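You operate a simulated robot arm through the tools that you are given. There is no shell and no other tool.

You run a simulated robot arm. Do the job below in one go: nothing can be reset, and whatever is moved stays where it is left.

Task
Stop the hot motor and move it to the finned plate.
Fine: dial to 0, switch off, contact slide out, then open the clamp. Set down upright: green motor.

The check looks at the end state, three seconds after you hand in, the way a careful person would. Anything else that was tipped, shoved, dropped, spilled or broken makes it a failure.

Robot
A 6-joint arm with a three-finger gripper, fixed in place. Base frame: the origin is at the foot of the arm, x ahead of it, y to its left, z up. Units: mm, degrees, N and s.
Its first joint turns from -166.0 to 166.0 degrees. Payload 4.89 kg.
The TCP is the grasp point between the finger pads, 30 mm short of the fingertips. In the tool frame z runs along the fingers and y along their closing line. The gripper opens to 164 mm. The gripper's body begins 125 mm behind the TCP.
Orientation is told as [roll, pitch, yaw] about the base's x, y, z axes, in that order, counted from this pose: with the fingers straight down and closing along the base's y, the tool's x points along the base's -x, its y along +y and its z along -z.

Tools
- The arm moves only by the tool arm_command. Its argument "targets" is a list of rows, each a list of 7 numbers: the shift along the tool's x, y, z in mm, then the turn, a rotation vector about the tool's x, y, z in degrees, then the closure, from 0 (fully open) to 1 (shut). In form: [[x, y, z, rx, ry, rz, fingers], ...]. A call has 1 to 20 rows; each row is the pose to reach, as a shift and turn from the pose commanded when the call began, along the tool's axes at that moment. Rows are played at 5 a second. More than 50 mm and 8.6 degrees between two rows, or a gripper value outside its range, and nothing of the call is played. Where a pose cannot be reached the arm comes as near as it can. A force on the tool above 50 N (or 10 N above the force at the start of the call, whichever is more), or a blocked arm, ends the call early, and 0.2 s more pass. Each finger travels about 108 mm/s and halts on what it meets, pressing with about 39 N; the grip force reading is that of the motor and also rises with nothing between the fingers. The clock runs only during rows and for 0.2 s after the last one: add rows that repeat a pose to give the fingers time. It gives the time, the measured TCP pose, the force on the tool (base axes), the opening and the grip force at its end, in the units of the frame above (readings bear some noise), with the torque about the TCP (base axes, N m) and any sound that the robot's microphone picked up.
- Cameras (640 x 400 px; columns grow to the right, rows downward): "scene" is fixed at [398.3, -500.4, 1609.9]; the picture's right is [0.55, -0.83, 0.00], its down [-0.64, -0.42, -0.65] and it looks along [0.54, 0.36, -0.76] (base axes); focal length 342 px, centre (320, 200). "wrist" rides on the gripper at [76, -2, -152] in the tool frame; the picture's right is [0.02, 1.00, 0.00], its down [-0.88, 0.02, -0.47] and it looks along [-0.47, 0.01, 0.88] (tool axes); focal length 247 px, centre (320, 200). There is no depth. A picture from a camera that has moved, and an enlarged one, comes with that camera's place and axes in the base frame and with its lens.
- camera(camera): a new picture of that camera. It takes no simulated time.
- raise_lower(by): slides the trunk up (or, below 0, down) by that many mm; the arm rides with it, the base frame stays. It gives what a move gives, with no picture.
- zoom(camera, box): a new picture of the part [left, top, right, bottom] of that camera's present view, enlarged. It takes no simulated time.
- finish_job(): hands the job in; it is judged then, once.

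Places have to be worked out from the pictures, the camera data and where the tool is seen. Open the gripper and draw the arm clear of the work before you hand the job in, unless the task says otherwise.

The tools are called after "Request:" as a command line: name --pt "numbers of a row" for each row, then --argument value for the rest, lists and objects as JSON in quotes. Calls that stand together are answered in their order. arm_command: Moves the arm, as the interface text tells. Its arguments: {"type":"object","properties":{"targets":{"type":"array"}},"required":["targets"]} The other tools are called the same way: raise_lower (by) slides the trunk up or down; camera (camera) takes a picture; zoom (camera, box) takes an enlarged picture of a part of a camera's view; finish_job () hands the job in.

At the start:

```text
clock: 0.0
ee_pos: [628.0, -43.2, 1204.2]
tool_rot: [0.1, 0.0, 0.1]
wrist_force: [0.2, 0.2, -0.3]
torque: [-0.01, 0.0, 0.01]
opening: 164.0
finger_force: 0.0
trunk travel left (down, up): [-175.0, 215.0]
```

scene: 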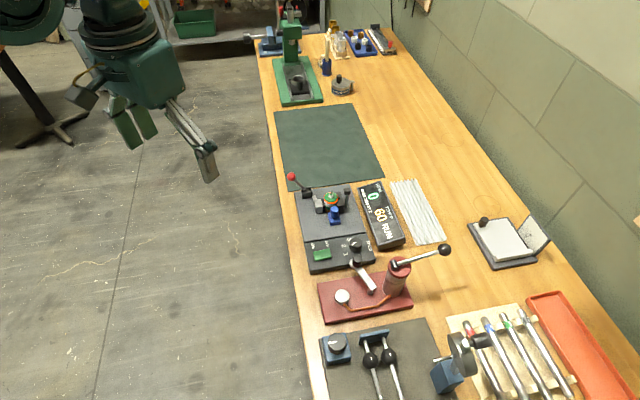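
wrist: 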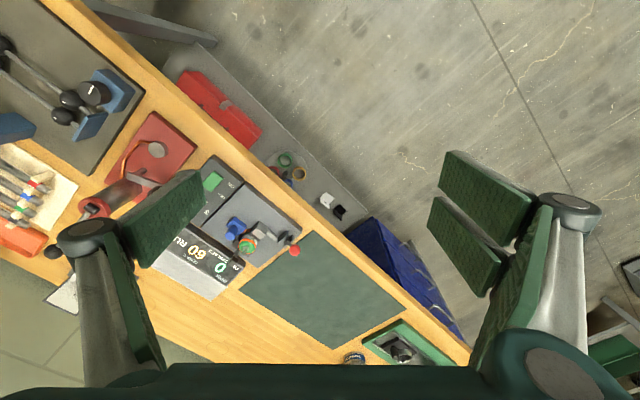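

I begin by looking closely at the bench: the motor rig sits about the middle of the scene picture. I zoom on it from both cameras.

Request:
zoom --camera "scene" --box '[270, 160, 430, 280]'

Request:
zoom --camera "wrist" --box '[140, 130, 320, 310]'

Request:
zoom --camera "scene" --box '[300, 240, 620, 400]'

Request:
zoom --camera "scene" --box '[240, 10, 420, 110]'

```text
3.33 times, centred on (350, 220) of scene
camera zoom: at [398.3, -500.4, 1609.9], right [0.55, -0.83, 0.0], down [-0.64, -0.42, -0.65], along [0.54, 0.36, -0.76], focal length 1140 px, centre (220, 133)
```

zoom: 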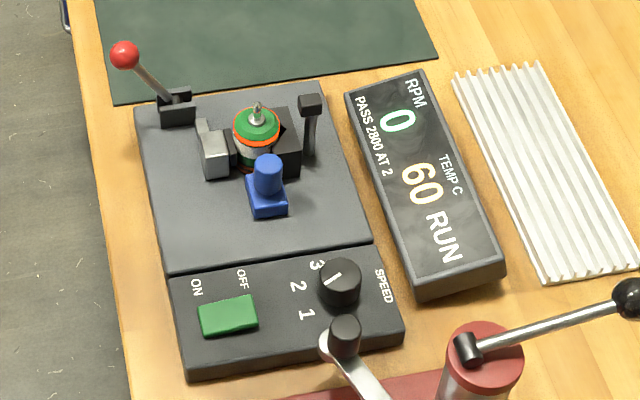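

```text
2.22 times, centred on (230, 220) of wrist
camera zoom: at [551.3, -45.6, 1357.6], right [-0.02, 1.0, 0.0], down [0.88, 0.02, 0.47], along [0.47, 0.01, -0.88], focal length 549 px, centre (520, 156)
```

zoom: 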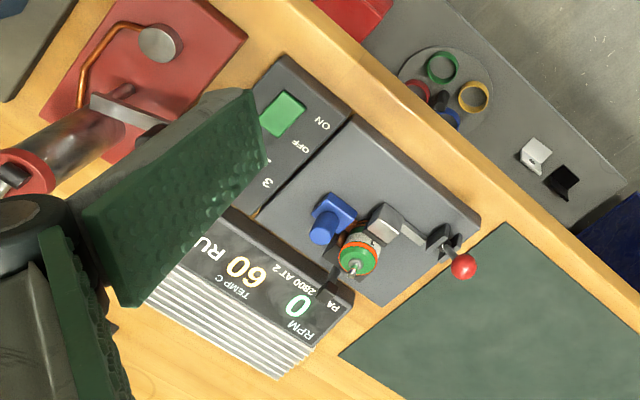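

```text
2.00 times, centred on (460, 320) of scene
camera zoom: at [398.3, -500.4, 1609.9], right [0.55, -0.83, 0.0], down [-0.64, -0.42, -0.65], along [0.54, 0.36, -0.76], focal length 684 px, centre (40, -40)
```

zoom: 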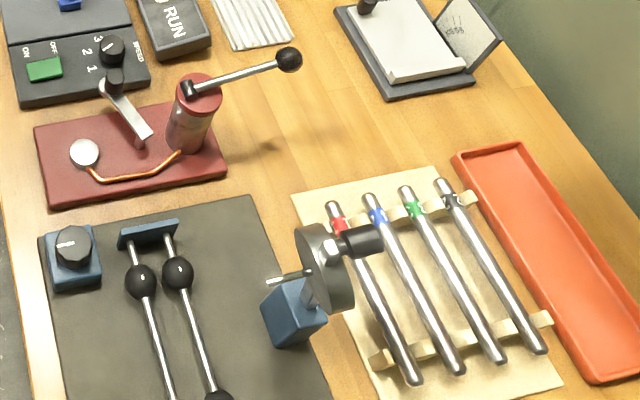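

```text
3.56 times, centred on (330, 60) of scene
camera zoom: at [398.3, -500.4, 1609.9], right [0.55, -0.83, 0.0], down [-0.64, -0.42, -0.65], along [0.54, 0.36, -0.76], focal length 1216 px, centre (284, 698)
```

zoom: 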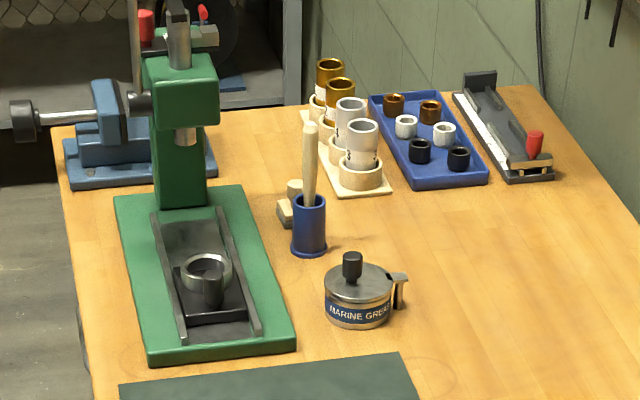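

The rig is at roughly x 900, y -200, with the bench top near z 865. The finned plate is farther out, about 1050–1200 mm from the base. I move the wrist camera above the rig for a closer look, staying well above everything.

Request:
arm_command --pt "-26 -30 9 0 0 0 0" --pt "-52 -60 18 0 0 0 0" --pt "-78 -90 27 0 0 0 0" --pt "-104 -120 36 0 0 0 0" --pt "-125 -150 45 0 0 0 0" --pt "-132 -157 54 0 0 0 0"

Request:
camera --camera "wrist"

Request:
camera --camera "scene"

```text
clock: 1.4
ee_pos: [761.0, -200.2, 1151.5]
tool_rot: [0.1, -0.1, 0.1]
wrist_force: [-0.1, 0.3, 0.0]
torque: [0.0, -0.01, -0.01]
opening: 163.9
finger_force: 0.0
trunk travel left (down, up): [-175.0, 215.0]
```

```text
taken
camera wrist: at [683.7, -202.2, 1303.3], right [-0.02, 1.0, 0.0], down [0.88, 0.02, 0.47], along [0.47, 0.01, -0.88], focal length 247 px, centre (320, 200)
```

wrist: 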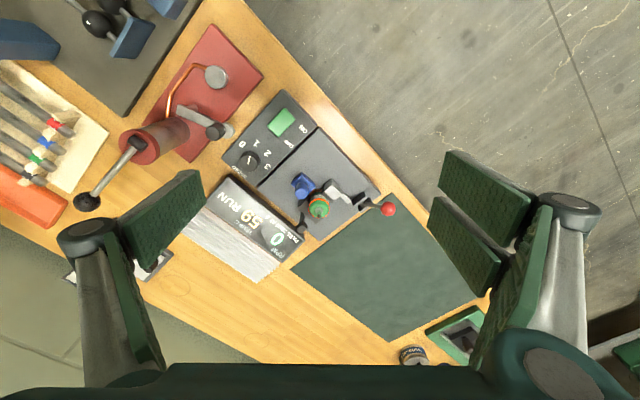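

```text
taken
```

scene: 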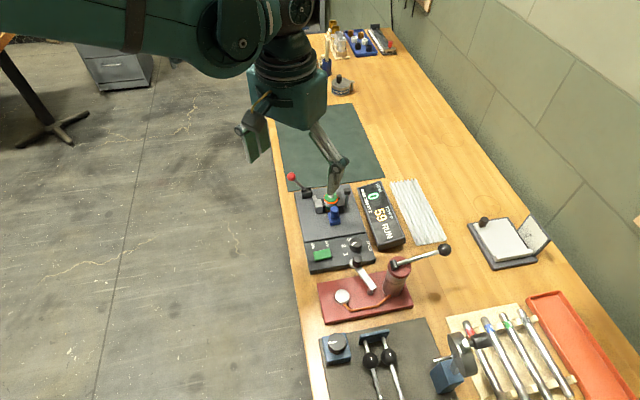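

The temperature now reads 59. I zoom into the rig from here to read the dial, the switch and the clamp.

Request:
zoom --camera "wrist" --box '[210, 80, 330, 180]'

Request:
zoom --camera "wrist" --box '[270, 150, 410, 250]'

Request:
zoom --camera "wrist" --box '[180, 160, 320, 290]'

Request:
zoom --camera "scene" --box '[280, 165, 380, 235]'

Request:
zoom --camera "scene" --box '[290, 220, 390, 290]'

```text
4.00 times, centred on (270, 130) of wrist
camera zoom: at [683.7, -202.2, 1303.3], right [-0.02, 1.0, 0.0], down [0.88, 0.02, 0.47], along [0.47, 0.01, -0.88], focal length 988 px, centre (520, 480)
```

zoom: 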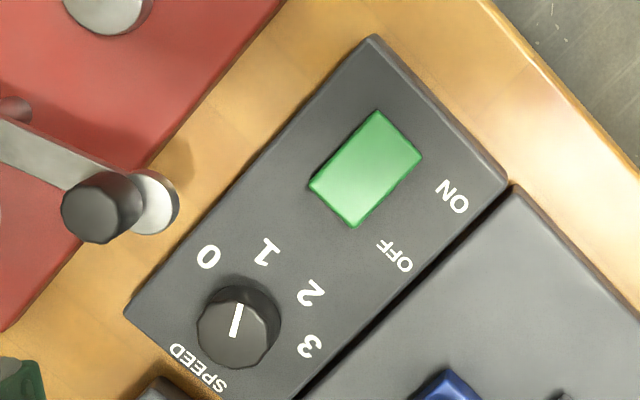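

```text
4.00 times, centred on (340, 200) of wrist
camera zoom: at [683.7, -202.2, 1303.3], right [-0.02, 1.0, 0.0], down [0.88, 0.02, 0.47], along [0.47, 0.01, -0.88], focal length 988 px, centre (240, 200)
```

zoom: 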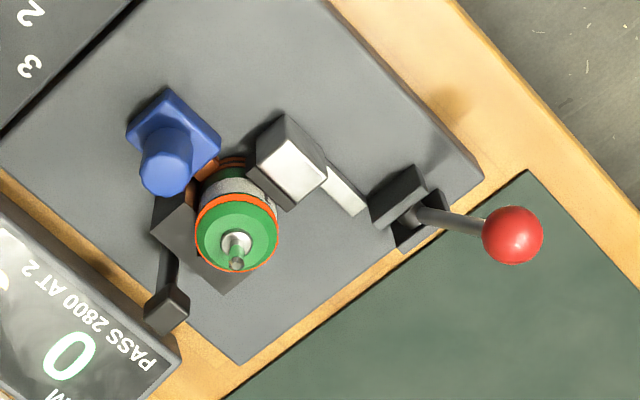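

```text
3.08 times, centred on (250, 225) of wrist
camera zoom: at [683.7, -202.2, 1303.3], right [-0.02, 1.0, 0.0], down [0.88, 0.02, 0.47], along [0.47, 0.01, -0.88], focal length 760 px, centre (535, 123)
```

zoom: 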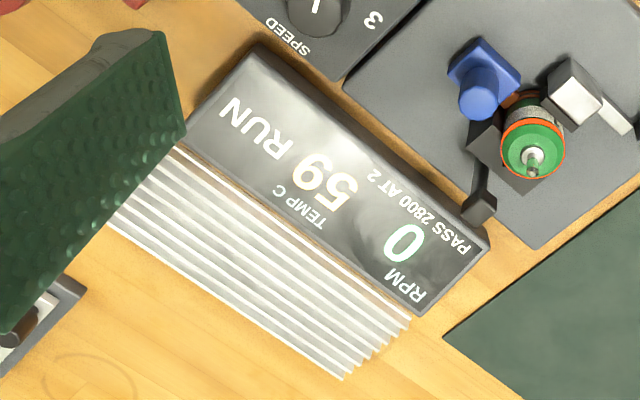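

```text
5.71 times, centred on (330, 200) of scene
camera zoom: at [398.3, -500.4, 1609.9], right [0.55, -0.83, 0.0], down [-0.64, -0.42, -0.65], along [0.54, 0.36, -0.76], focal length 1954 px, centre (263, 200)
```

zoom: 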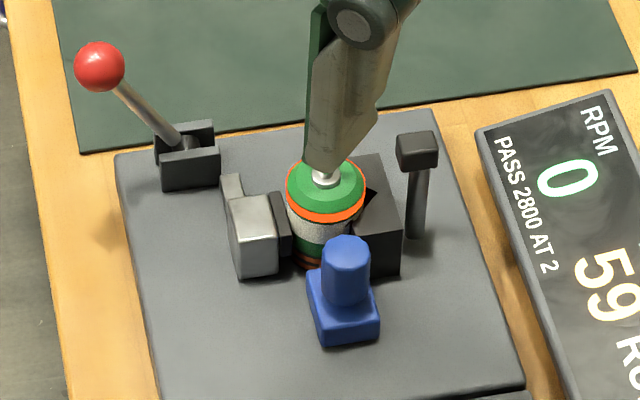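

```text
5.71 times, centred on (340, 255) of scene
camera zoom: at [398.3, -500.4, 1609.9], right [0.55, -0.83, 0.0], down [-0.64, -0.42, -0.65], along [0.54, 0.36, -0.76], focal length 1954 px, centre (206, -114)
```

zoom: 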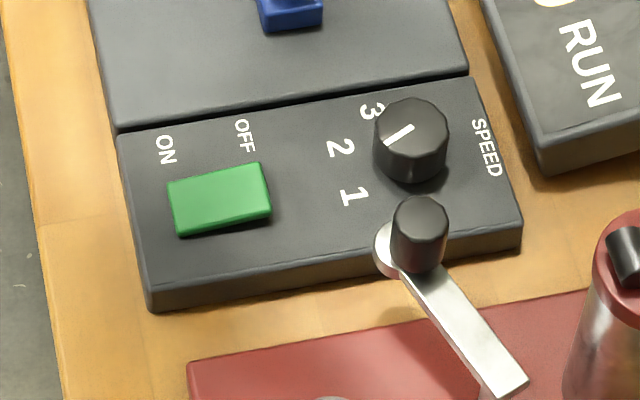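

The zoomed pictures stay crisp, so I zoom further on the dial, rocker, contact slide, clamp and lever for accurate positions.

Request:
zoom --camera "wrist" --box '[228, 135, 278, 180]'

Request:
zoom --camera "wrist" --box '[260, 100, 310, 150]'

Request:
zoom --camera "wrist" --box '[285, 165, 345, 230]'

Request:
zoom --camera "wrist" --box '[335, 170, 405, 225]'

Request:
zoom --camera "scene" --box '[310, 180, 360, 230]'

Request:
zoom --camera "scene" --box '[310, 230, 375, 275]'

```text
8.89 times, centred on (253, 158) of wrist
camera zoom: at [683.7, -202.2, 1303.3], right [-0.02, 1.0, 0.0], down [0.88, 0.02, 0.47], along [0.47, 0.01, -0.88], focal length 2195 px, centre (916, 578)
```

zoom: 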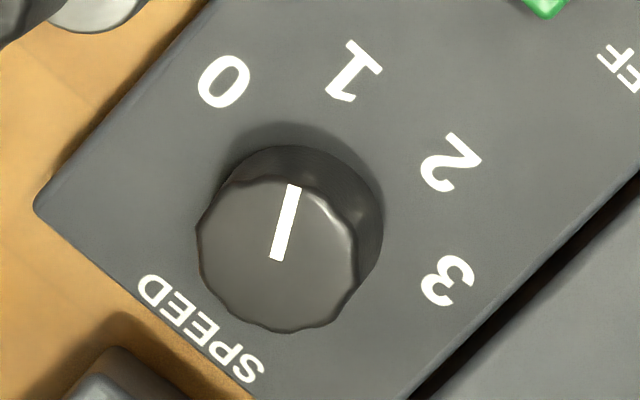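

```text
8.00 times, centred on (285, 125) of wrist
camera zoom: at [683.7, -202.2, 1303.3], right [-0.02, 1.0, 0.0], down [0.88, 0.02, 0.47], along [0.47, 0.01, -0.88], focal length 1976 px, centre (600, 800)
```

zoom: 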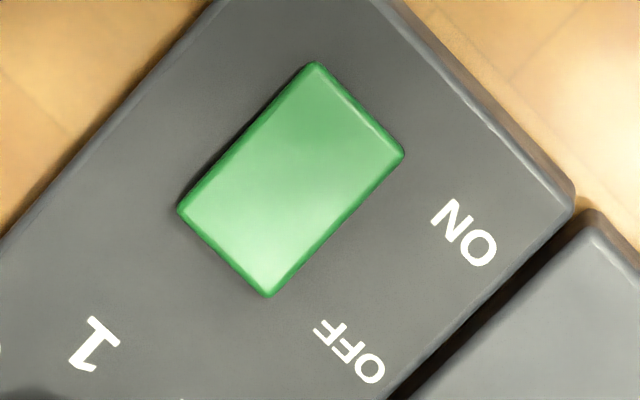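

```text
6.15 times, centred on (315, 198) of wrist
camera zoom: at [683.7, -202.2, 1303.3], right [-0.02, 1.0, 0.0], down [0.88, 0.02, 0.47], along [0.47, 0.01, -0.88], focal length 1520 px, centre (351, 215)
```

zoom: 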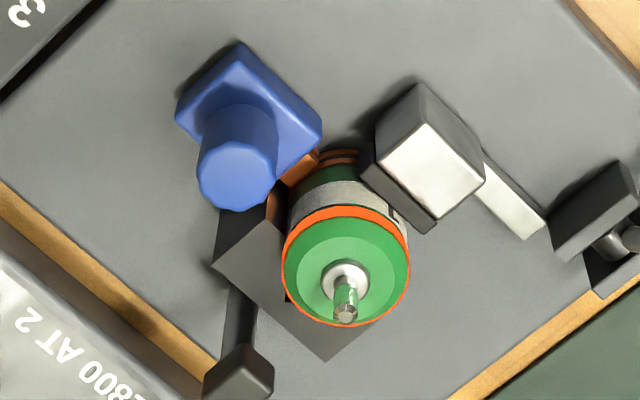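

```text
7.27 times, centred on (370, 198) of wrist
camera zoom: at [683.7, -202.2, 1303.3], right [-0.02, 1.0, 0.0], down [0.88, 0.02, 0.47], along [0.47, 0.01, -0.88], focal length 1796 px, centre (-44, 218)
```

zoom: 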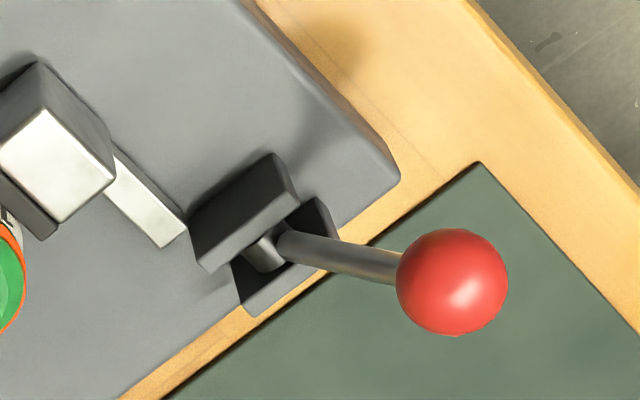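

```text
8.00 times, centred on (335, 205) of scene
camera zoom: at [398.3, -500.4, 1609.9], right [0.55, -0.83, 0.0], down [-0.64, -0.42, -0.65], along [0.54, 0.36, -0.76], focal length 2736 px, centre (200, 160)
```

zoom: 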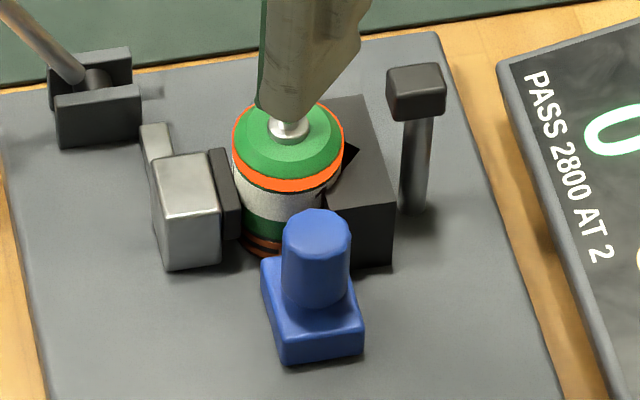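

```text
8.89 times, centred on (342, 252) of scene
camera zoom: at [398.3, -500.4, 1609.9], right [0.55, -0.83, 0.0], down [-0.64, -0.42, -0.65], along [0.54, 0.36, -0.76], focal length 3040 px, centre (120, -267)
```

zoom: 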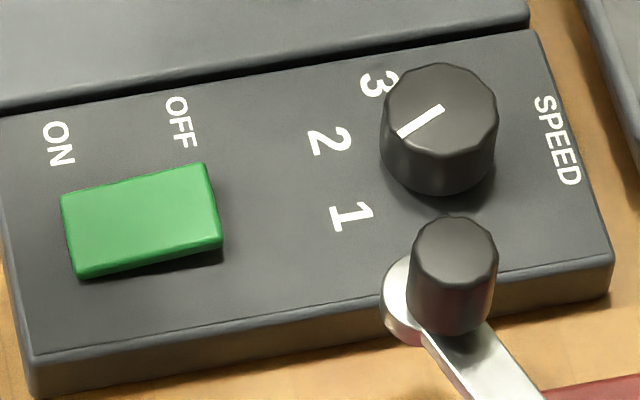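

Dial pointer is on 1 (0 is about 45° counter-clockwise from above), the rocker is tipped down on its ON end, and the rig axes run at about ±45° in the base frame. Before working close to things I look at the gripper's shape and the bench items around it.

Request:
zoom --camera "scene" --box '[220, 20, 380, 200]'

Request:
zoom --camera "scene" --box '[350, 170, 460, 260]'

Request:
zoom --camera "scene" --box '[310, 235, 460, 330]'

```text
2.22 times, centred on (300, 110) of scene
camera zoom: at [398.3, -500.4, 1609.9], right [0.55, -0.83, 0.0], down [-0.64, -0.42, -0.65], along [0.54, 0.36, -0.76], focal length 760 px, centre (364, 400)
```

zoom: 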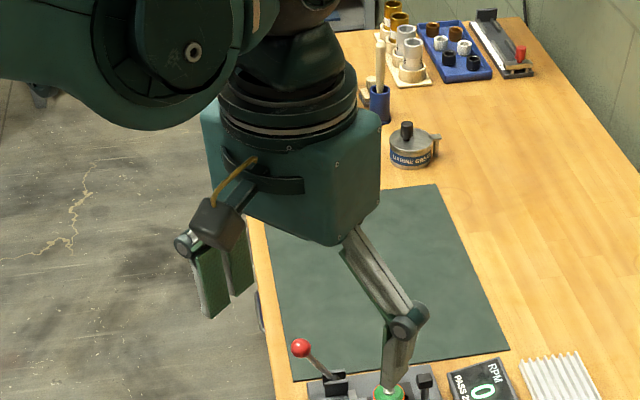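

```text
4.44 times, centred on (405, 215) of scene
camera zoom: at [398.3, -500.4, 1609.9], right [0.55, -0.83, 0.0], down [-0.64, -0.42, -0.65], along [0.54, 0.36, -0.76], focal length 1520 px, centre (-58, 133)
```

zoom: 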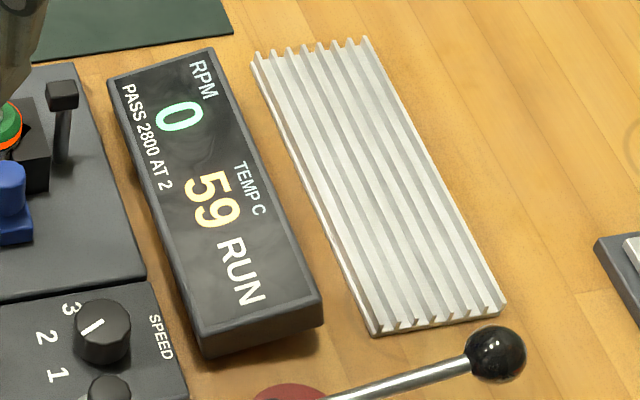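

```text
4.21 times, centred on (385, 282) of scene
camera zoom: at [398.3, -500.4, 1609.9], right [0.55, -0.83, 0.0], down [-0.64, -0.42, -0.65], along [0.54, 0.36, -0.76], focal length 1440 px, centre (46, -147)
```

zoom: 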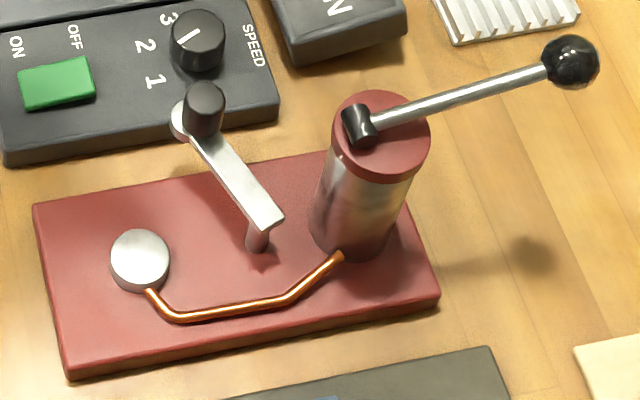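

The arm pose is clear, so I go above the dial (est. axis [831, -323], top ≈ z 899), closing the fingers partly to about 60 mm, and stop well above it to check alignment.

Request:
arm_command --pt "-14 -25 25 0 0 0 0.3" --pt "-28 -50 50 0 0 0 0.63" --pt "-42 -74 80 0 0 0 0.63" --pt "-57 -98 110 0 0 0 0.63" --pt "-71 -123 140 0 0 0 0.63" --pt "-71 -123 150 0 0 0 0.63" --pt "-71 -123 150 0 0 0 0.63"

Request:
camera --camera "wrist"

Request:
zoom --camera "scene" --box '[280, 180, 440, 280]'

```text
clock: 3.0
ee_pos: [831.8, -322.9, 999.4]
tool_rot: [0.0, -0.1, 0.1]
wrist_force: [0.1, -0.2, 0.0]
torque: [0.08, 0.06, -0.01]
opening: 60.8
finger_force: 0.0
trunk travel left (down, up): [-175.0, 215.0]
```

```text
taken
camera wrist: at [755.2, -325.7, 1151.9], right [-0.02, 1.0, 0.0], down [0.88, 0.02, 0.47], along [0.47, 0.01, -0.88], focal length 247 px, centre (320, 200)
```

wrist: 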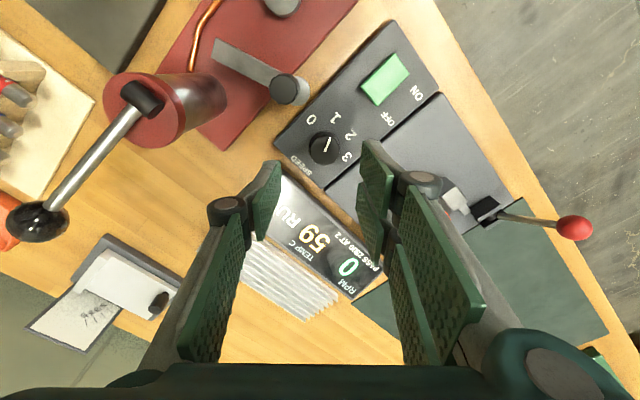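

```text
4.00 times, centred on (360, 230) of scene
camera zoom: at [398.3, -500.4, 1609.9], right [0.55, -0.83, 0.0], down [-0.64, -0.42, -0.65], along [0.54, 0.36, -0.76], focal length 1368 px, centre (160, 80)
```

zoom: 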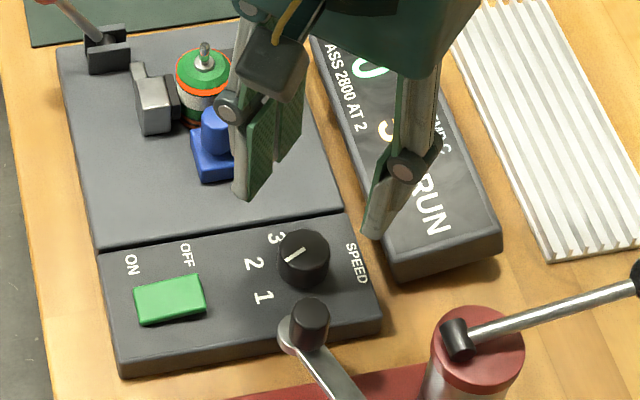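

The dial appears just ahead of the finger gap as expected. I zoom for the exact pixel to refine its position by parallax between the two wrist views.

Request:
zoom --camera "wrist" --box '[285, 110, 365, 180]'

Request:
zoom --camera "wrist" --box '[195, 130, 455, 240]'

```text
5.71 times, centred on (325, 145) of wrist
camera zoom: at [755.2, -325.7, 1151.9], right [-0.02, 1.0, 0.0], down [0.88, 0.02, 0.47], along [0.47, 0.01, -0.88], focal length 1411 px, centre (291, 514)
```

zoom: 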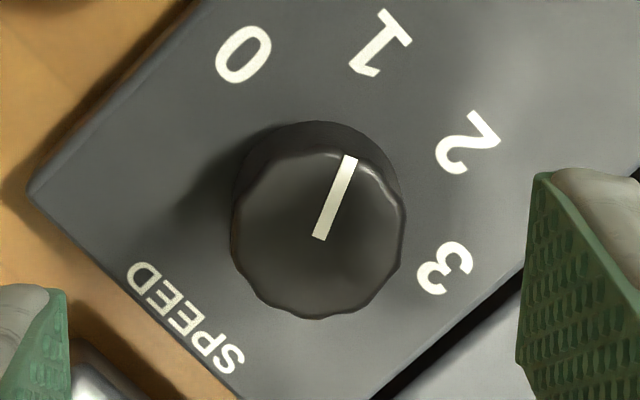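

```text
2.46 times, centred on (325, 185) of wrist
camera zoom: at [755.2, -325.7, 1151.9], right [-0.02, 1.0, 0.0], down [0.88, 0.02, 0.47], along [0.47, 0.01, -0.88], focal length 608 px, centre (308, 237)
```

zoom: 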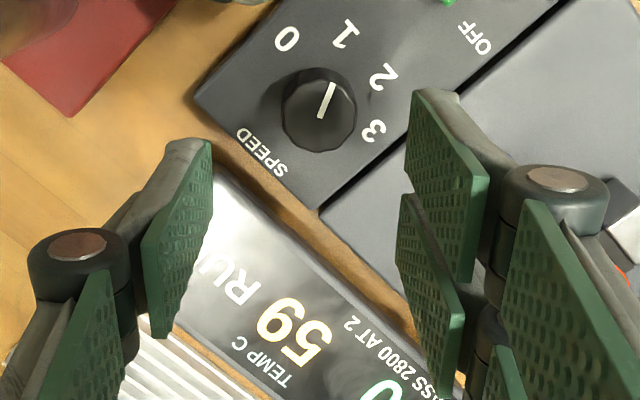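

Parallax puts the dial axis at about [831, -319], panel top near z 880–884. I shift 4 mm in +y and descend so the fingertips straddle the dial about 5 mm above the panel.

Request:
arm_command --pt "0 4 10 0 0 0 0.63" --pt "0 4 30 0 0 0 0.63" --pt "0 4 50 0 0 0 0.63" --pt "0 4 65 0 0 0 0.63" --pt "0 4 75 0 0 0 0.63" --pt "0 4 80 0 0 0 0.63" --pt "0 4 80 0 0 0 0.63"

Request:
zoom --camera "wrist" --box '[220, 110, 420, 240]'

Request:
zoom --camera "scene" --box '[310, 210, 410, 280]'

```text
clock: 4.6
ee_pos: [832.1, -319.1, 921.1]
tool_rot: [0.1, -0.1, 0.1]
wrist_force: [-0.8, -0.4, -0.5]
torque: [0.0, 0.02, 0.01]
opening: 60.5
finger_force: 0.2
trunk travel left (down, up): [-175.0, 215.0]
```

```text
3.08 times, centred on (320, 175) of wrist
camera zoom: at [755.0, -320.7, 1073.3], right [-0.02, 1.0, 0.0], down [0.88, 0.02, 0.47], along [0.47, 0.01, -0.88], focal length 760 px, centre (320, 277)
```

zoom: 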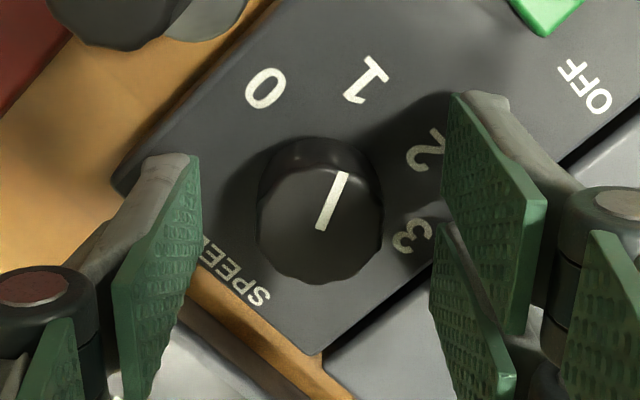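

```text
5.71 times, centred on (360, 245) of scene
camera zoom: at [398.3, -500.4, 1609.9], right [0.55, -0.83, 0.0], down [-0.64, -0.42, -0.65], along [0.54, 0.36, -0.76], focal length 1954 px, centre (91, -57)
```

zoom: 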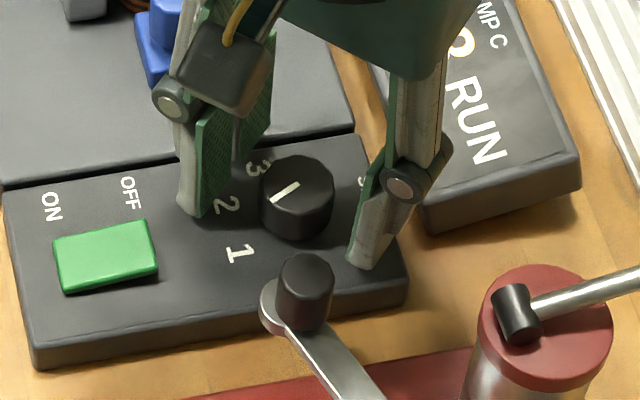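

The dial sits centred between the fingers, with clearance all round (the +y finger has two prongs). I close on it.

Request:
arm_command --pt "0 0 0 0 0 0 0.75" --pt "0 0 0 0 0 0 0.85" --pt "0 0 0 0 0 0 1.0" --pt "0 0 0 0 0 0 1.0"

Request:
zoom --camera "wrist" --box '[220, 110, 420, 240]'

```text
clock: 5.6
ee_pos: [833.4, -319.0, 919.2]
tool_rot: [0.0, -0.1, 0.1]
wrist_force: [-0.4, -3.5, -0.4]
torque: [-0.12, 0.01, 0.01]
opening: 30.8
finger_force: 44.8
trunk travel left (down, up): [-175.0, 215.0]
```

```text
3.08 times, centred on (320, 175) of wrist
camera zoom: at [755.0, -321.0, 1073.3], right [-0.02, 1.0, 0.0], down [0.88, 0.02, 0.47], along [0.47, 0.01, -0.88], focal length 760 px, centre (320, 277)
```

zoom: 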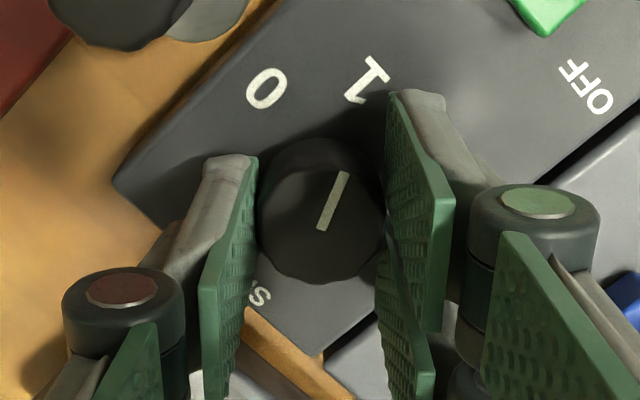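

Gripped at 30.8 mm. Now I turn the tool 45° counter-clockwise seen from above (tool rz negative).

Request:
arm_command --pt "0 0 0 0 0 -5 1.0" --pt "0 0 0 0 0 -11 1.0" --pt "0 0 0 0 0 -17 1.0" --pt "0 0 0 0 0 -23 1.0" --pt "0 0 0 0 0 -29 1.0" --pt "0 0 0 0 0 -35 1.0" --pt "0 0 0 0 0 -40 1.0" --pt "0 0 0 0 0 -45 1.0" --pt "0 0 0 0 0 -45 1.0"

Request:
zoom --camera "wrist" --box '[220, 110, 420, 240]'

Request:
zoom --camera "scene" --box '[310, 180, 440, 280]'

```text
clock: 7.6
ee_pos: [831.7, -318.3, 920.2]
tool_rot: [0.1, -0.1, 45.2]
wrist_force: [-3.4, 8.0, -8.7]
torque: [0.17, 0.29, -0.01]
opening: 30.7
finger_force: 44.8
trunk travel left (down, up): [-175.0, 215.0]
stopped in row 9: the force on the tool passed its limit at 51 N (the readings are from after the stop); the commanded pose is now the measured one
```

```text
3.08 times, centred on (320, 175) of wrist
camera zoom: at [778.5, -373.7, 1073.4], right [-0.72, 0.69, 0.0], down [0.61, 0.64, 0.47], along [0.33, 0.34, -0.88], focal length 760 px, centre (320, 277)
```

zoom: 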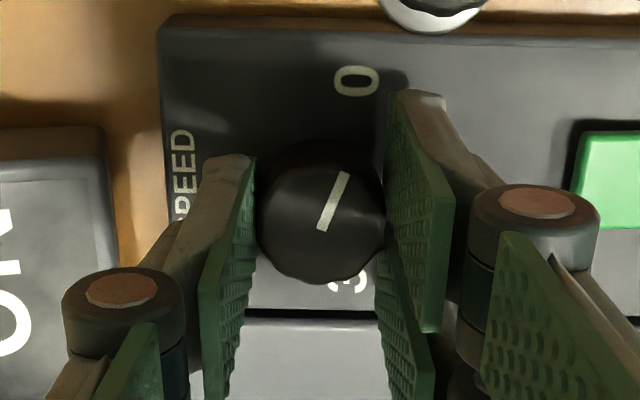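

```text
4.00 times, centred on (375, 230) of scene
camera zoom: at [398.3, -500.4, 1609.9], right [0.55, -0.83, 0.0], down [-0.64, -0.42, -0.65], along [0.54, 0.36, -0.76], focal length 1368 px, centre (100, 80)
```

zoom: 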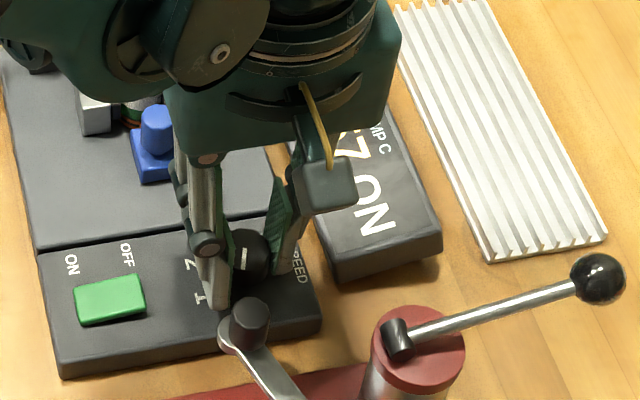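

The dial turned with the fingers and the pointer is now near 0; the display text also changed. I open the fingers a bit and lift to inspect it.

Request:
arm_command --pt "0 0 0 0 0 0 0.75" --pt "0 0 0 0 0 0 0.66" --pt "0 0 0 0 0 0 0.66" --pt "0 0 -20 0 0 0 0.66" --pt "0 0 -45 0 0 0 0.66" --pt "0 0 -70 0 0 0 0.66" --pt "0 0 -80 0 0 0 0.66"

Request:
zoom --camera "wrist" --box '[270, 100, 370, 180]'

Request:
camera --camera "wrist"

Request:
zoom --camera "scene" --box '[310, 180, 440, 280]'

```text
clock: 9.2
ee_pos: [832.9, -318.4, 1001.1]
tool_rot: [0.1, -0.1, 45.2]
wrist_force: [-0.3, -1.1, -0.6]
torque: [0.01, -0.03, 0.0]
opening: 56.0
finger_force: 0.1
trunk travel left (down, up): [-175.0, 215.0]
```

```text
5.00 times, centred on (320, 140) of wrist
camera zoom: at [778.4, -374.5, 1153.8], right [-0.72, 0.69, 0.0], down [0.61, 0.64, 0.47], along [0.33, 0.34, -0.88], focal length 1235 px, centre (320, 500)
```

zoom: 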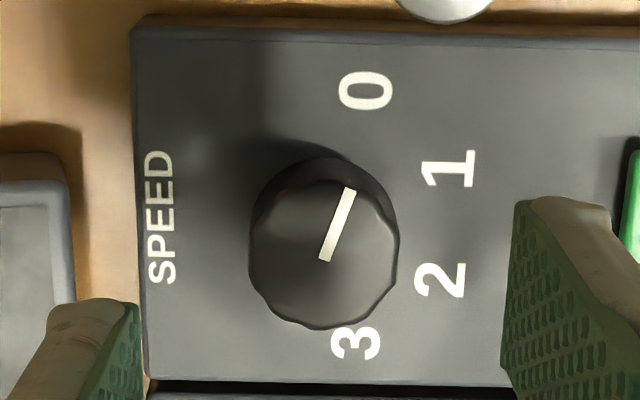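

```text
taken
camera wrist: at [778.4, -374.5, 1153.8], right [-0.72, 0.69, 0.0], down [0.61, 0.64, 0.47], along [0.33, 0.34, -0.88], focal length 247 px, centre (320, 200)
```

wrist: 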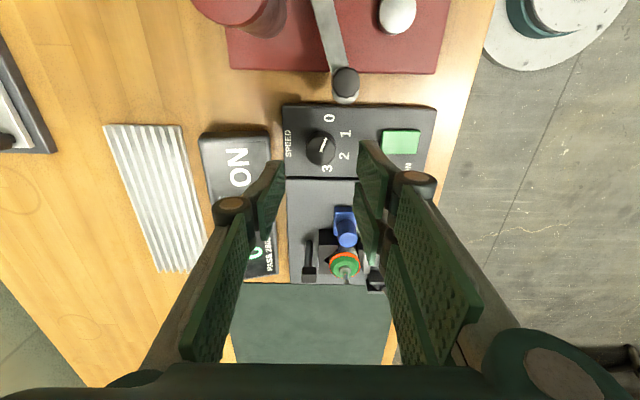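

```text
4.00 times, centred on (375, 230) of scene
camera zoom: at [398.3, -500.4, 1609.9], right [0.55, -0.83, 0.0], down [-0.64, -0.42, -0.65], along [0.54, 0.36, -0.76], focal length 1368 px, centre (100, 80)
```

zoom: 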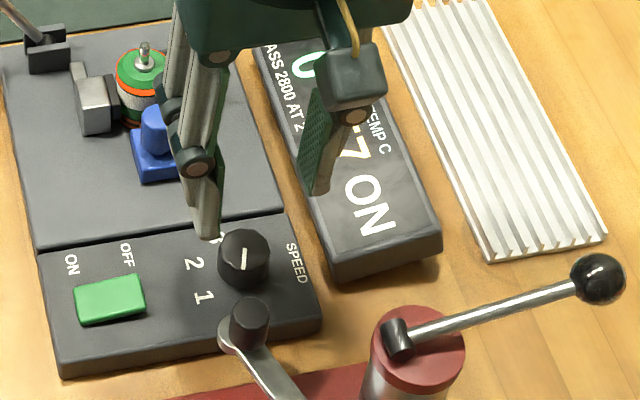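

The display now says ON (no longer RUN), so the dial is at 0. Next the rocker: I zoom on it from this view to fix its position.

Request:
zoom --camera "wrist" --box '[360, 110, 440, 170]'

Request:
zoom --camera "scene" --box '[320, 238, 356, 262]'

```text
6.67 times, centred on (400, 140) of wrist
camera zoom: at [778.4, -374.5, 1153.8], right [-0.72, 0.69, 0.0], down [0.61, 0.64, 0.47], along [0.33, 0.34, -0.88], focal length 1646 px, centre (-213, 600)
```

zoom: 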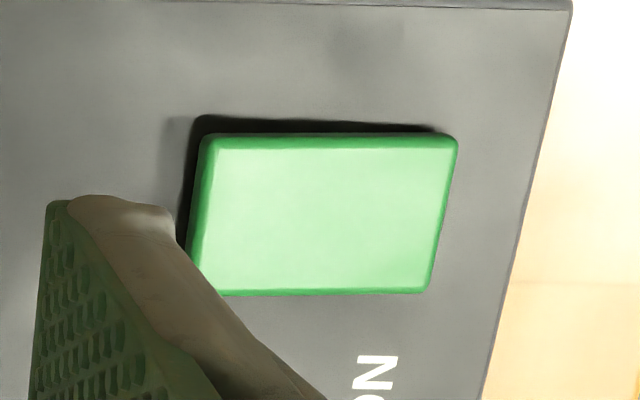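

```text
16.00 times, centred on (338, 250) of scene
camera zoom: at [398.3, -500.4, 1609.9], right [0.55, -0.83, 0.0], down [-0.64, -0.42, -0.65], along [0.54, 0.36, -0.76], focal length 5472 px, centre (32, -600)
```

zoom: 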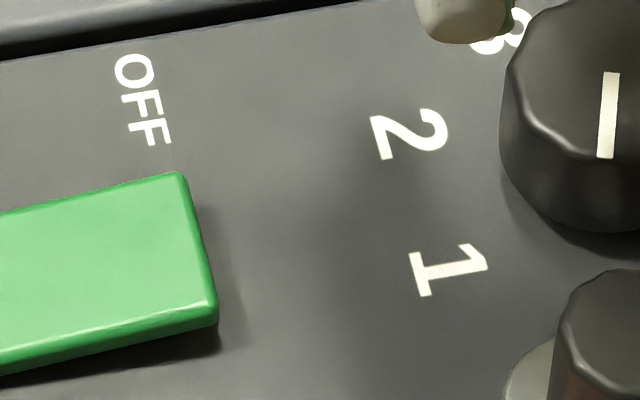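

The rocker's OFF end is raised, centre ≈ [764, -264], OFF end ≈ [778, -278]. I close the fingers, tilt 15° so the outer finger edge leads, and move above the OFF end at a safe height.

Request:
arm_command --pt "2 15 0 -4 0 0 0.8" --pt "5 35 0 -8 0 0 1.0" --pt "7 55 5 -12 0 0 1.0" --pt "9.4 72.4 20 -15 0 0 1.0" --pt "9.4 72.4 45 -15 0 0 1.0" --pt "9.4 72.4 55 -15 0 0 1.0" --pt "9.4 72.4 55 -15 0 0 1.0"

Request:
zoom --camera "wrist" --box '[220, 110, 420, 240]'

Request:
zoom --camera "scene" --box '[290, 210, 390, 280]'

```text
clock: 10.8
ee_pos: [774.1, -272.7, 946.3]
tool_rot: [15.1, -0.1, 45.2]
wrist_force: [0.8, -0.6, 0.1]
torque: [0.01, 0.04, -0.01]
opening: 0.0
finger_force: 38.5
trunk travel left (down, up): [-175.0, 215.0]
```

```text
3.08 times, centred on (320, 175) of wrist
camera zoom: at [747.8, -357.1, 1093.1], right [-0.7, 0.66, 0.26], down [0.69, 0.55, 0.46], along [0.16, 0.51, -0.85], focal length 760 px, centre (320, 277)
```

zoom: 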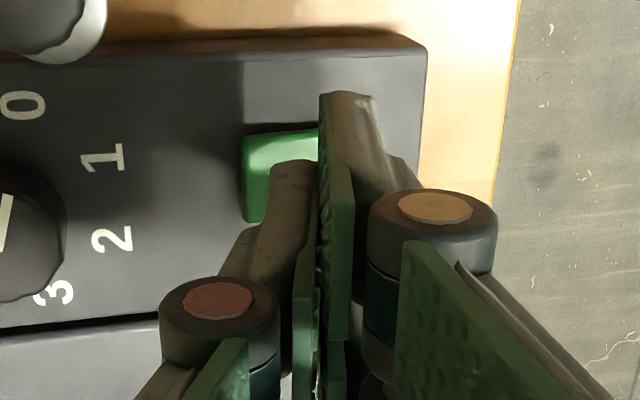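

```text
5.71 times, centred on (340, 245) of scene
camera zoom: at [398.3, -500.4, 1609.9], right [0.55, -0.83, 0.0], down [-0.64, -0.42, -0.65], along [0.54, 0.36, -0.76], focal length 1954 px, centre (206, -57)
```

zoom: 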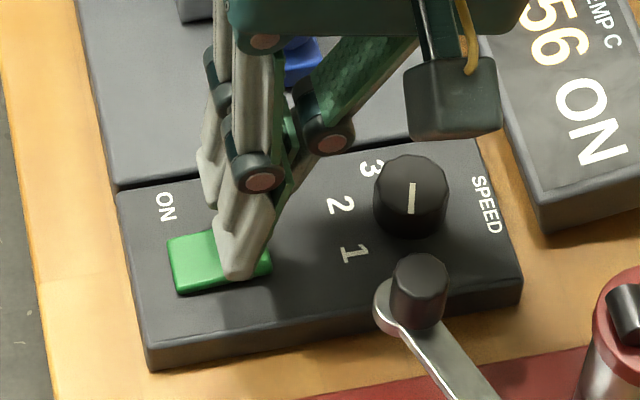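

The rocker's OFF end is right beneath the finger edge. I lower straight down slowly in small steps toward contact (expected after ~20 mm).

Request:
arm_command --pt "0 -2.6 9.7 0 0 0 1.0" --pt "0 -4.4 16.4 0 0 0 1.0" --pt "0 -5.2 19.3 0 0 0 1.0" --pt "0 -5.7 21.3 0 0 0 1.0" --pt "0 -6.2 23.2 0 0 0 1.0" --pt "0 -6.5 24.1 0 0 0 1.0"

Request:
zoom --camera "scene" --box '[300, 225, 360, 270]'

Request:
zoom --camera "wrist" --box '[240, 110, 400, 220]'

```text
clock: 12.2
ee_pos: [775.3, -272.5, 920.6]
tool_rot: [15.0, 0.0, 45.2]
wrist_force: [0.9, -0.5, 4.2]
torque: [-0.03, -0.06, 0.0]
opening: 0.0
finger_force: 38.6
trunk travel left (down, up): [-175.0, 215.0]
```

```text
8.89 times, centred on (330, 248) of scene
camera zoom: at [398.3, -500.4, 1609.9], right [0.55, -0.83, 0.0], down [-0.64, -0.42, -0.65], along [0.54, 0.36, -0.76], focal length 3040 px, centre (231, -222)
```

zoom: 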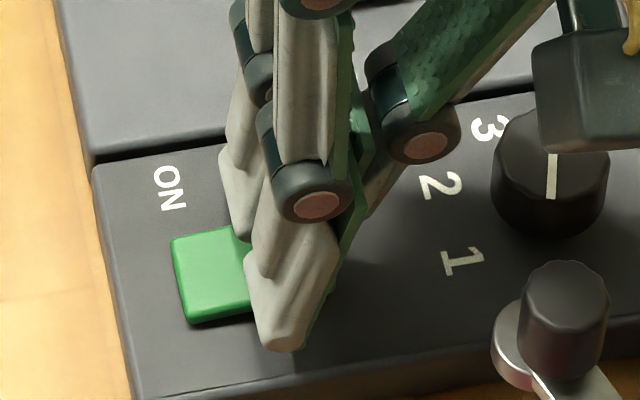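

```text
3.64 times, centred on (320, 165) of wrist
camera zoom: at [748.3, -357.5, 1067.8], right [-0.7, 0.66, 0.26], down [0.69, 0.55, 0.46], along [0.17, 0.5, -0.85], focal length 898 px, centre (320, 327)
```

zoom: 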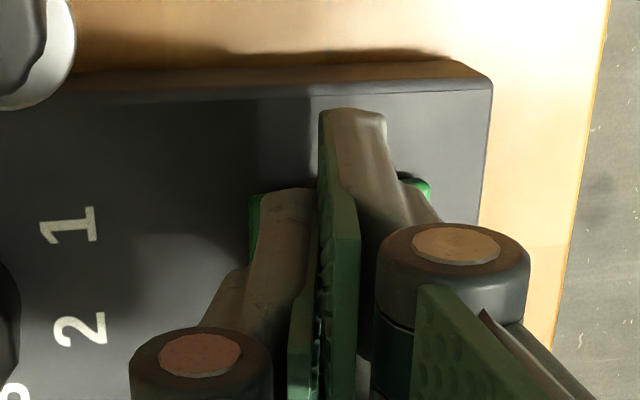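

Light contact (about 4 N). I press further in 1–1.5 mm steps to flip the rocker.

Request:
arm_command --pt "0 -0.4 1.4 0 0 0 1.0" --pt "0 -0.8 2.9 0 0 0 1.0" --pt "0 -1.2 4.3 0 0 0 1.0" --pt "0 -1.6 5.8 0 0 0 1.0" --pt "0 -1.6 5.8 0 0 0 1.0"

Request:
zoom --camera "scene" --box '[300, 225, 360, 270]'

Request:
zoom --camera "scene" --box '[350, 170, 460, 260]'

```text
clock: 13.4
ee_pos: [774.4, -273.8, 917.4]
tool_rot: [15.1, -0.1, 45.2]
wrist_force: [0.6, -2.8, 32.1]
torque: [-0.09, 0.0, 0.03]
opening: 0.1
finger_force: 38.5
trunk travel left (down, up): [-175.0, 215.0]
stopped in row 5: the force on the tool passed its limit at 52 N (the readings are from after the stop); the commanded pose is now the measured one
```

```text
8.89 times, centred on (330, 248) of scene
camera zoom: at [398.3, -500.4, 1609.9], right [0.55, -0.83, 0.0], down [-0.64, -0.42, -0.65], along [0.54, 0.36, -0.76], focal length 3040 px, centre (231, -222)
```

zoom: 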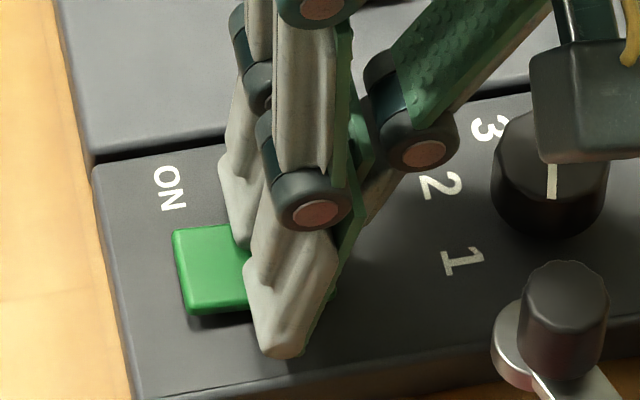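

```text
4.44 times, centred on (405, 215) of scene
camera zoom: at [398.3, -500.4, 1609.9], right [0.55, -0.83, 0.0], down [-0.64, -0.42, -0.65], along [0.54, 0.36, -0.76], focal length 1520 px, centre (-58, 133)
```

zoom: 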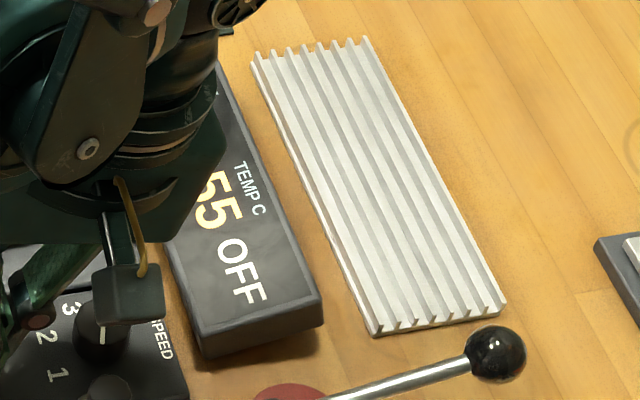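

The display reads OFF and the rocker has flipped. I lift, undo the tilt, and move above the blue contact-slide knob (≈[874, -231], top ≈ z 925), fingers at about 70 mm.

Request:
arm_command --pt "0 3.9 -14.5 0 0 0 1.0" --pt "0 11.6 -43.5 0 0 0 1.0" --pt "0 20.7 -77.3 0 0 0 0.9" --pt "-23.2 13.5 -89.5 4 0 0 0.75" --pt "-46.5 3.7 -92.1 8 0 0 0.65" --pt "-69.7 -6 -94.8 12 0 0 0.57" --pt "-92.9 -15.8 -97.4 15 0 0 0.57" --pt "-92.9 -15.8 -97.4 15 0 0 0.57"

Request:
camera --camera "wrist"

Request:
zoom --camera "wrist" --box '[250, 110, 410, 220]'

Request:
zoom --camera "scene" --box '[280, 180, 400, 280]'

```text
clock: 15.2
ee_pos: [869.6, -236.5, 1004.7]
tool_rot: [-0.1, 0.0, 45.2]
wrist_force: [0.4, 0.3, 0.0]
torque: [-0.01, -0.02, -0.02]
opening: 70.3
finger_force: 0.1
trunk travel left (down, up): [-175.0, 215.0]
```

```text
taken
camera wrist: at [815.3, -292.0, 1158.2], right [-0.72, 0.69, 0.0], down [0.61, 0.64, 0.47], along [0.33, 0.34, -0.88], focal length 247 px, centre (320, 200)
```

wrist: 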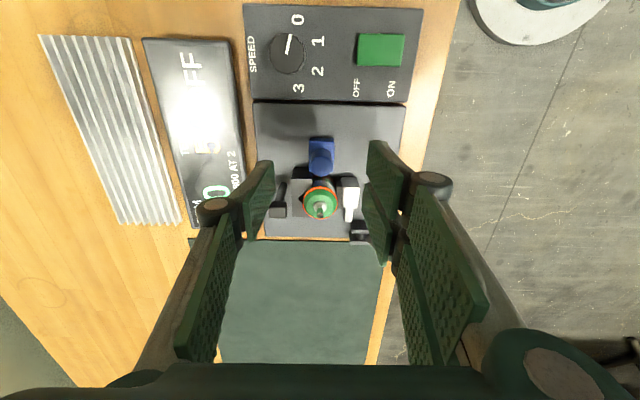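

```text
3.64 times, centred on (330, 165) of wrist
camera zoom: at [815.3, -292.0, 1158.2], right [-0.72, 0.69, 0.0], down [0.61, 0.64, 0.47], along [0.33, 0.34, -0.88], focal length 898 px, centre (284, 327)
```

zoom: 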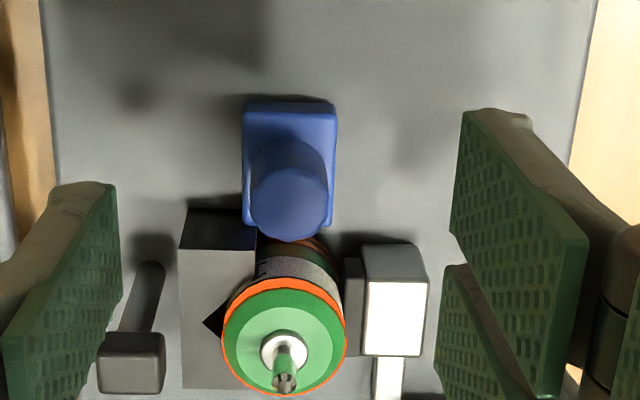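

```text
4.00 times, centred on (340, 230) of scene
camera zoom: at [398.3, -500.4, 1609.9], right [0.55, -0.83, 0.0], down [-0.64, -0.42, -0.65], along [0.54, 0.36, -0.76], focal length 1368 px, centre (240, 80)
```

zoom: 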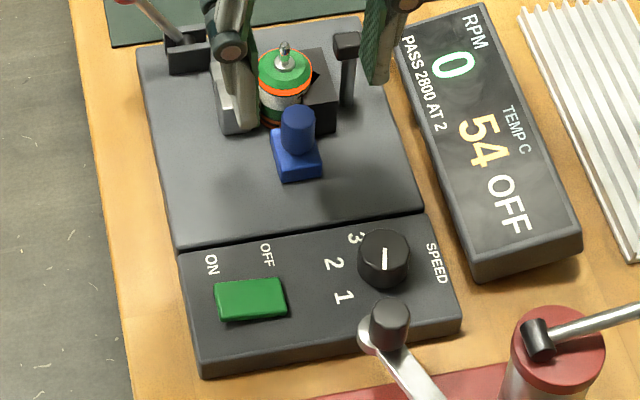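

Everything is clearly visible: the knob is ~9–10 mm ahead of the tool axis and centred, with free space for the fingers. I descend 72 mm (tips ≈ z 903).

Request:
arm_command --pt "0 0 20 0 0 0 0.57" --pt "0 0 40 0 0 0 0.57" --pt "0 0 55 0 0 0 0.57" --pt "0 0 65 0 0 0 0.57" --pt "0 0 72 0 0 0 0.57" --pt "0 0 72 0 0 0 0.57"

Request:
zoom --camera "wrist" --box '[230, 110, 410, 230]'

Request:
zoom --camera "scene" --box '[290, 170, 390, 240]'

```text
clock: 16.6
ee_pos: [869.9, -236.2, 933.7]
tool_rot: [0.0, -0.1, 45.2]
wrist_force: [-0.2, -0.2, -0.3]
torque: [0.0, -0.01, 0.0]
opening: 70.7
finger_force: 0.0
trunk travel left (down, up): [-175.0, 215.0]
```

```text
3.33 times, centred on (320, 170) of wrist
camera zoom: at [815.0, -292.8, 1086.3], right [-0.72, 0.69, 0.0], down [0.61, 0.64, 0.48], along [0.33, 0.34, -0.88], focal length 823 px, centre (320, 300)
```

zoom: 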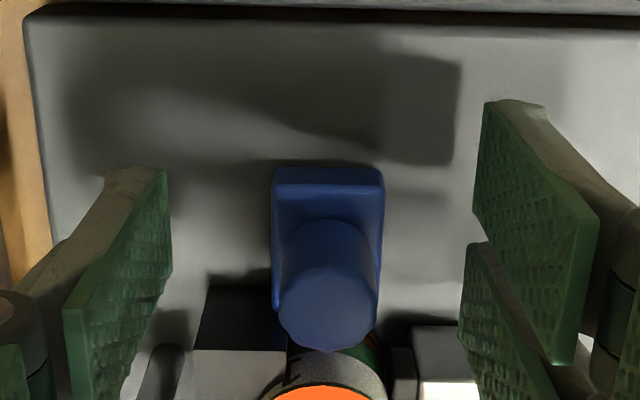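

```text
5.71 times, centred on (340, 205) of scene
camera zoom: at [398.3, -500.4, 1609.9], right [0.55, -0.83, 0.0], down [-0.64, -0.42, -0.65], along [0.54, 0.36, -0.76], focal length 1954 px, centre (206, 171)
```

zoom: 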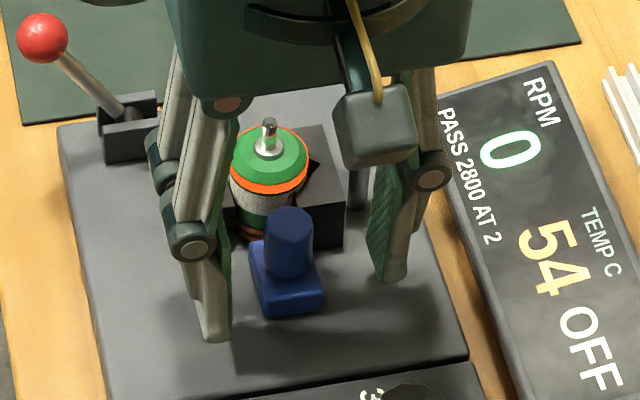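

The knob top is at z≈925 and centred within ~1 mm. I move 3 mm forward and close on it.

Request:
arm_command --pt "-3 1 0 0 0 0 0.57" --pt "-3 1 0 0 0 0 0.7" --pt "-3 1 0 0 0 0 0.82" --pt "-3 1 0 0 0 0 1.0" --pt "-3 1 0 0 0 0 1.0"

Request:
zoom --camera "wrist" --box '[230, 110, 410, 230]'

Request:
zoom --camera "scene" --box '[290, 170, 390, 240]'

```text
clock: 17.8
ee_pos: [869.1, -234.8, 933.3]
tool_rot: [0.1, -0.1, 45.2]
wrist_force: [-11.4, 8.6, -7.7]
torque: [0.18, 0.33, 0.05]
opening: 20.8
finger_force: 44.9
trunk travel left (down, up): [-175.0, 215.0]
```

```text
3.33 times, centred on (320, 170) of wrist
camera zoom: at [815.9, -289.3, 1086.2], right [-0.72, 0.69, 0.0], down [0.61, 0.64, 0.47], along [0.33, 0.34, -0.88], focal length 823 px, centre (320, 300)
```

zoom: 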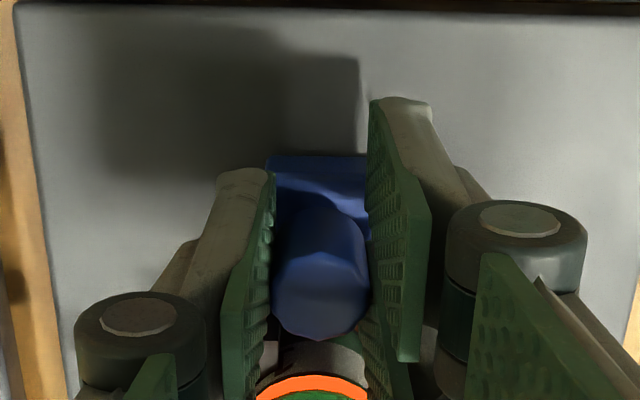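

```text
5.71 times, centred on (340, 205) of scene
camera zoom: at [398.3, -500.4, 1609.9], right [0.55, -0.83, 0.0], down [-0.64, -0.42, -0.65], along [0.54, 0.36, -0.76], focal length 1954 px, centre (206, 171)
```

zoom: 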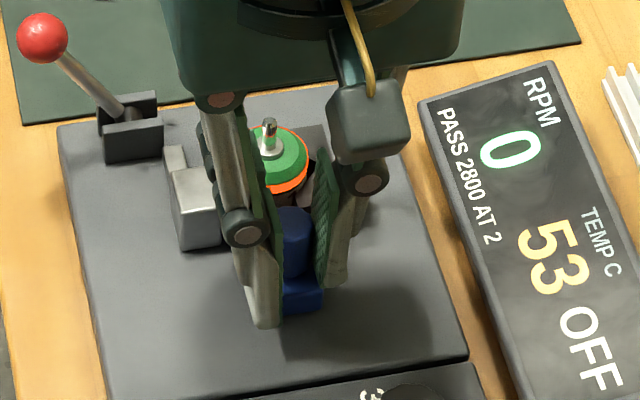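

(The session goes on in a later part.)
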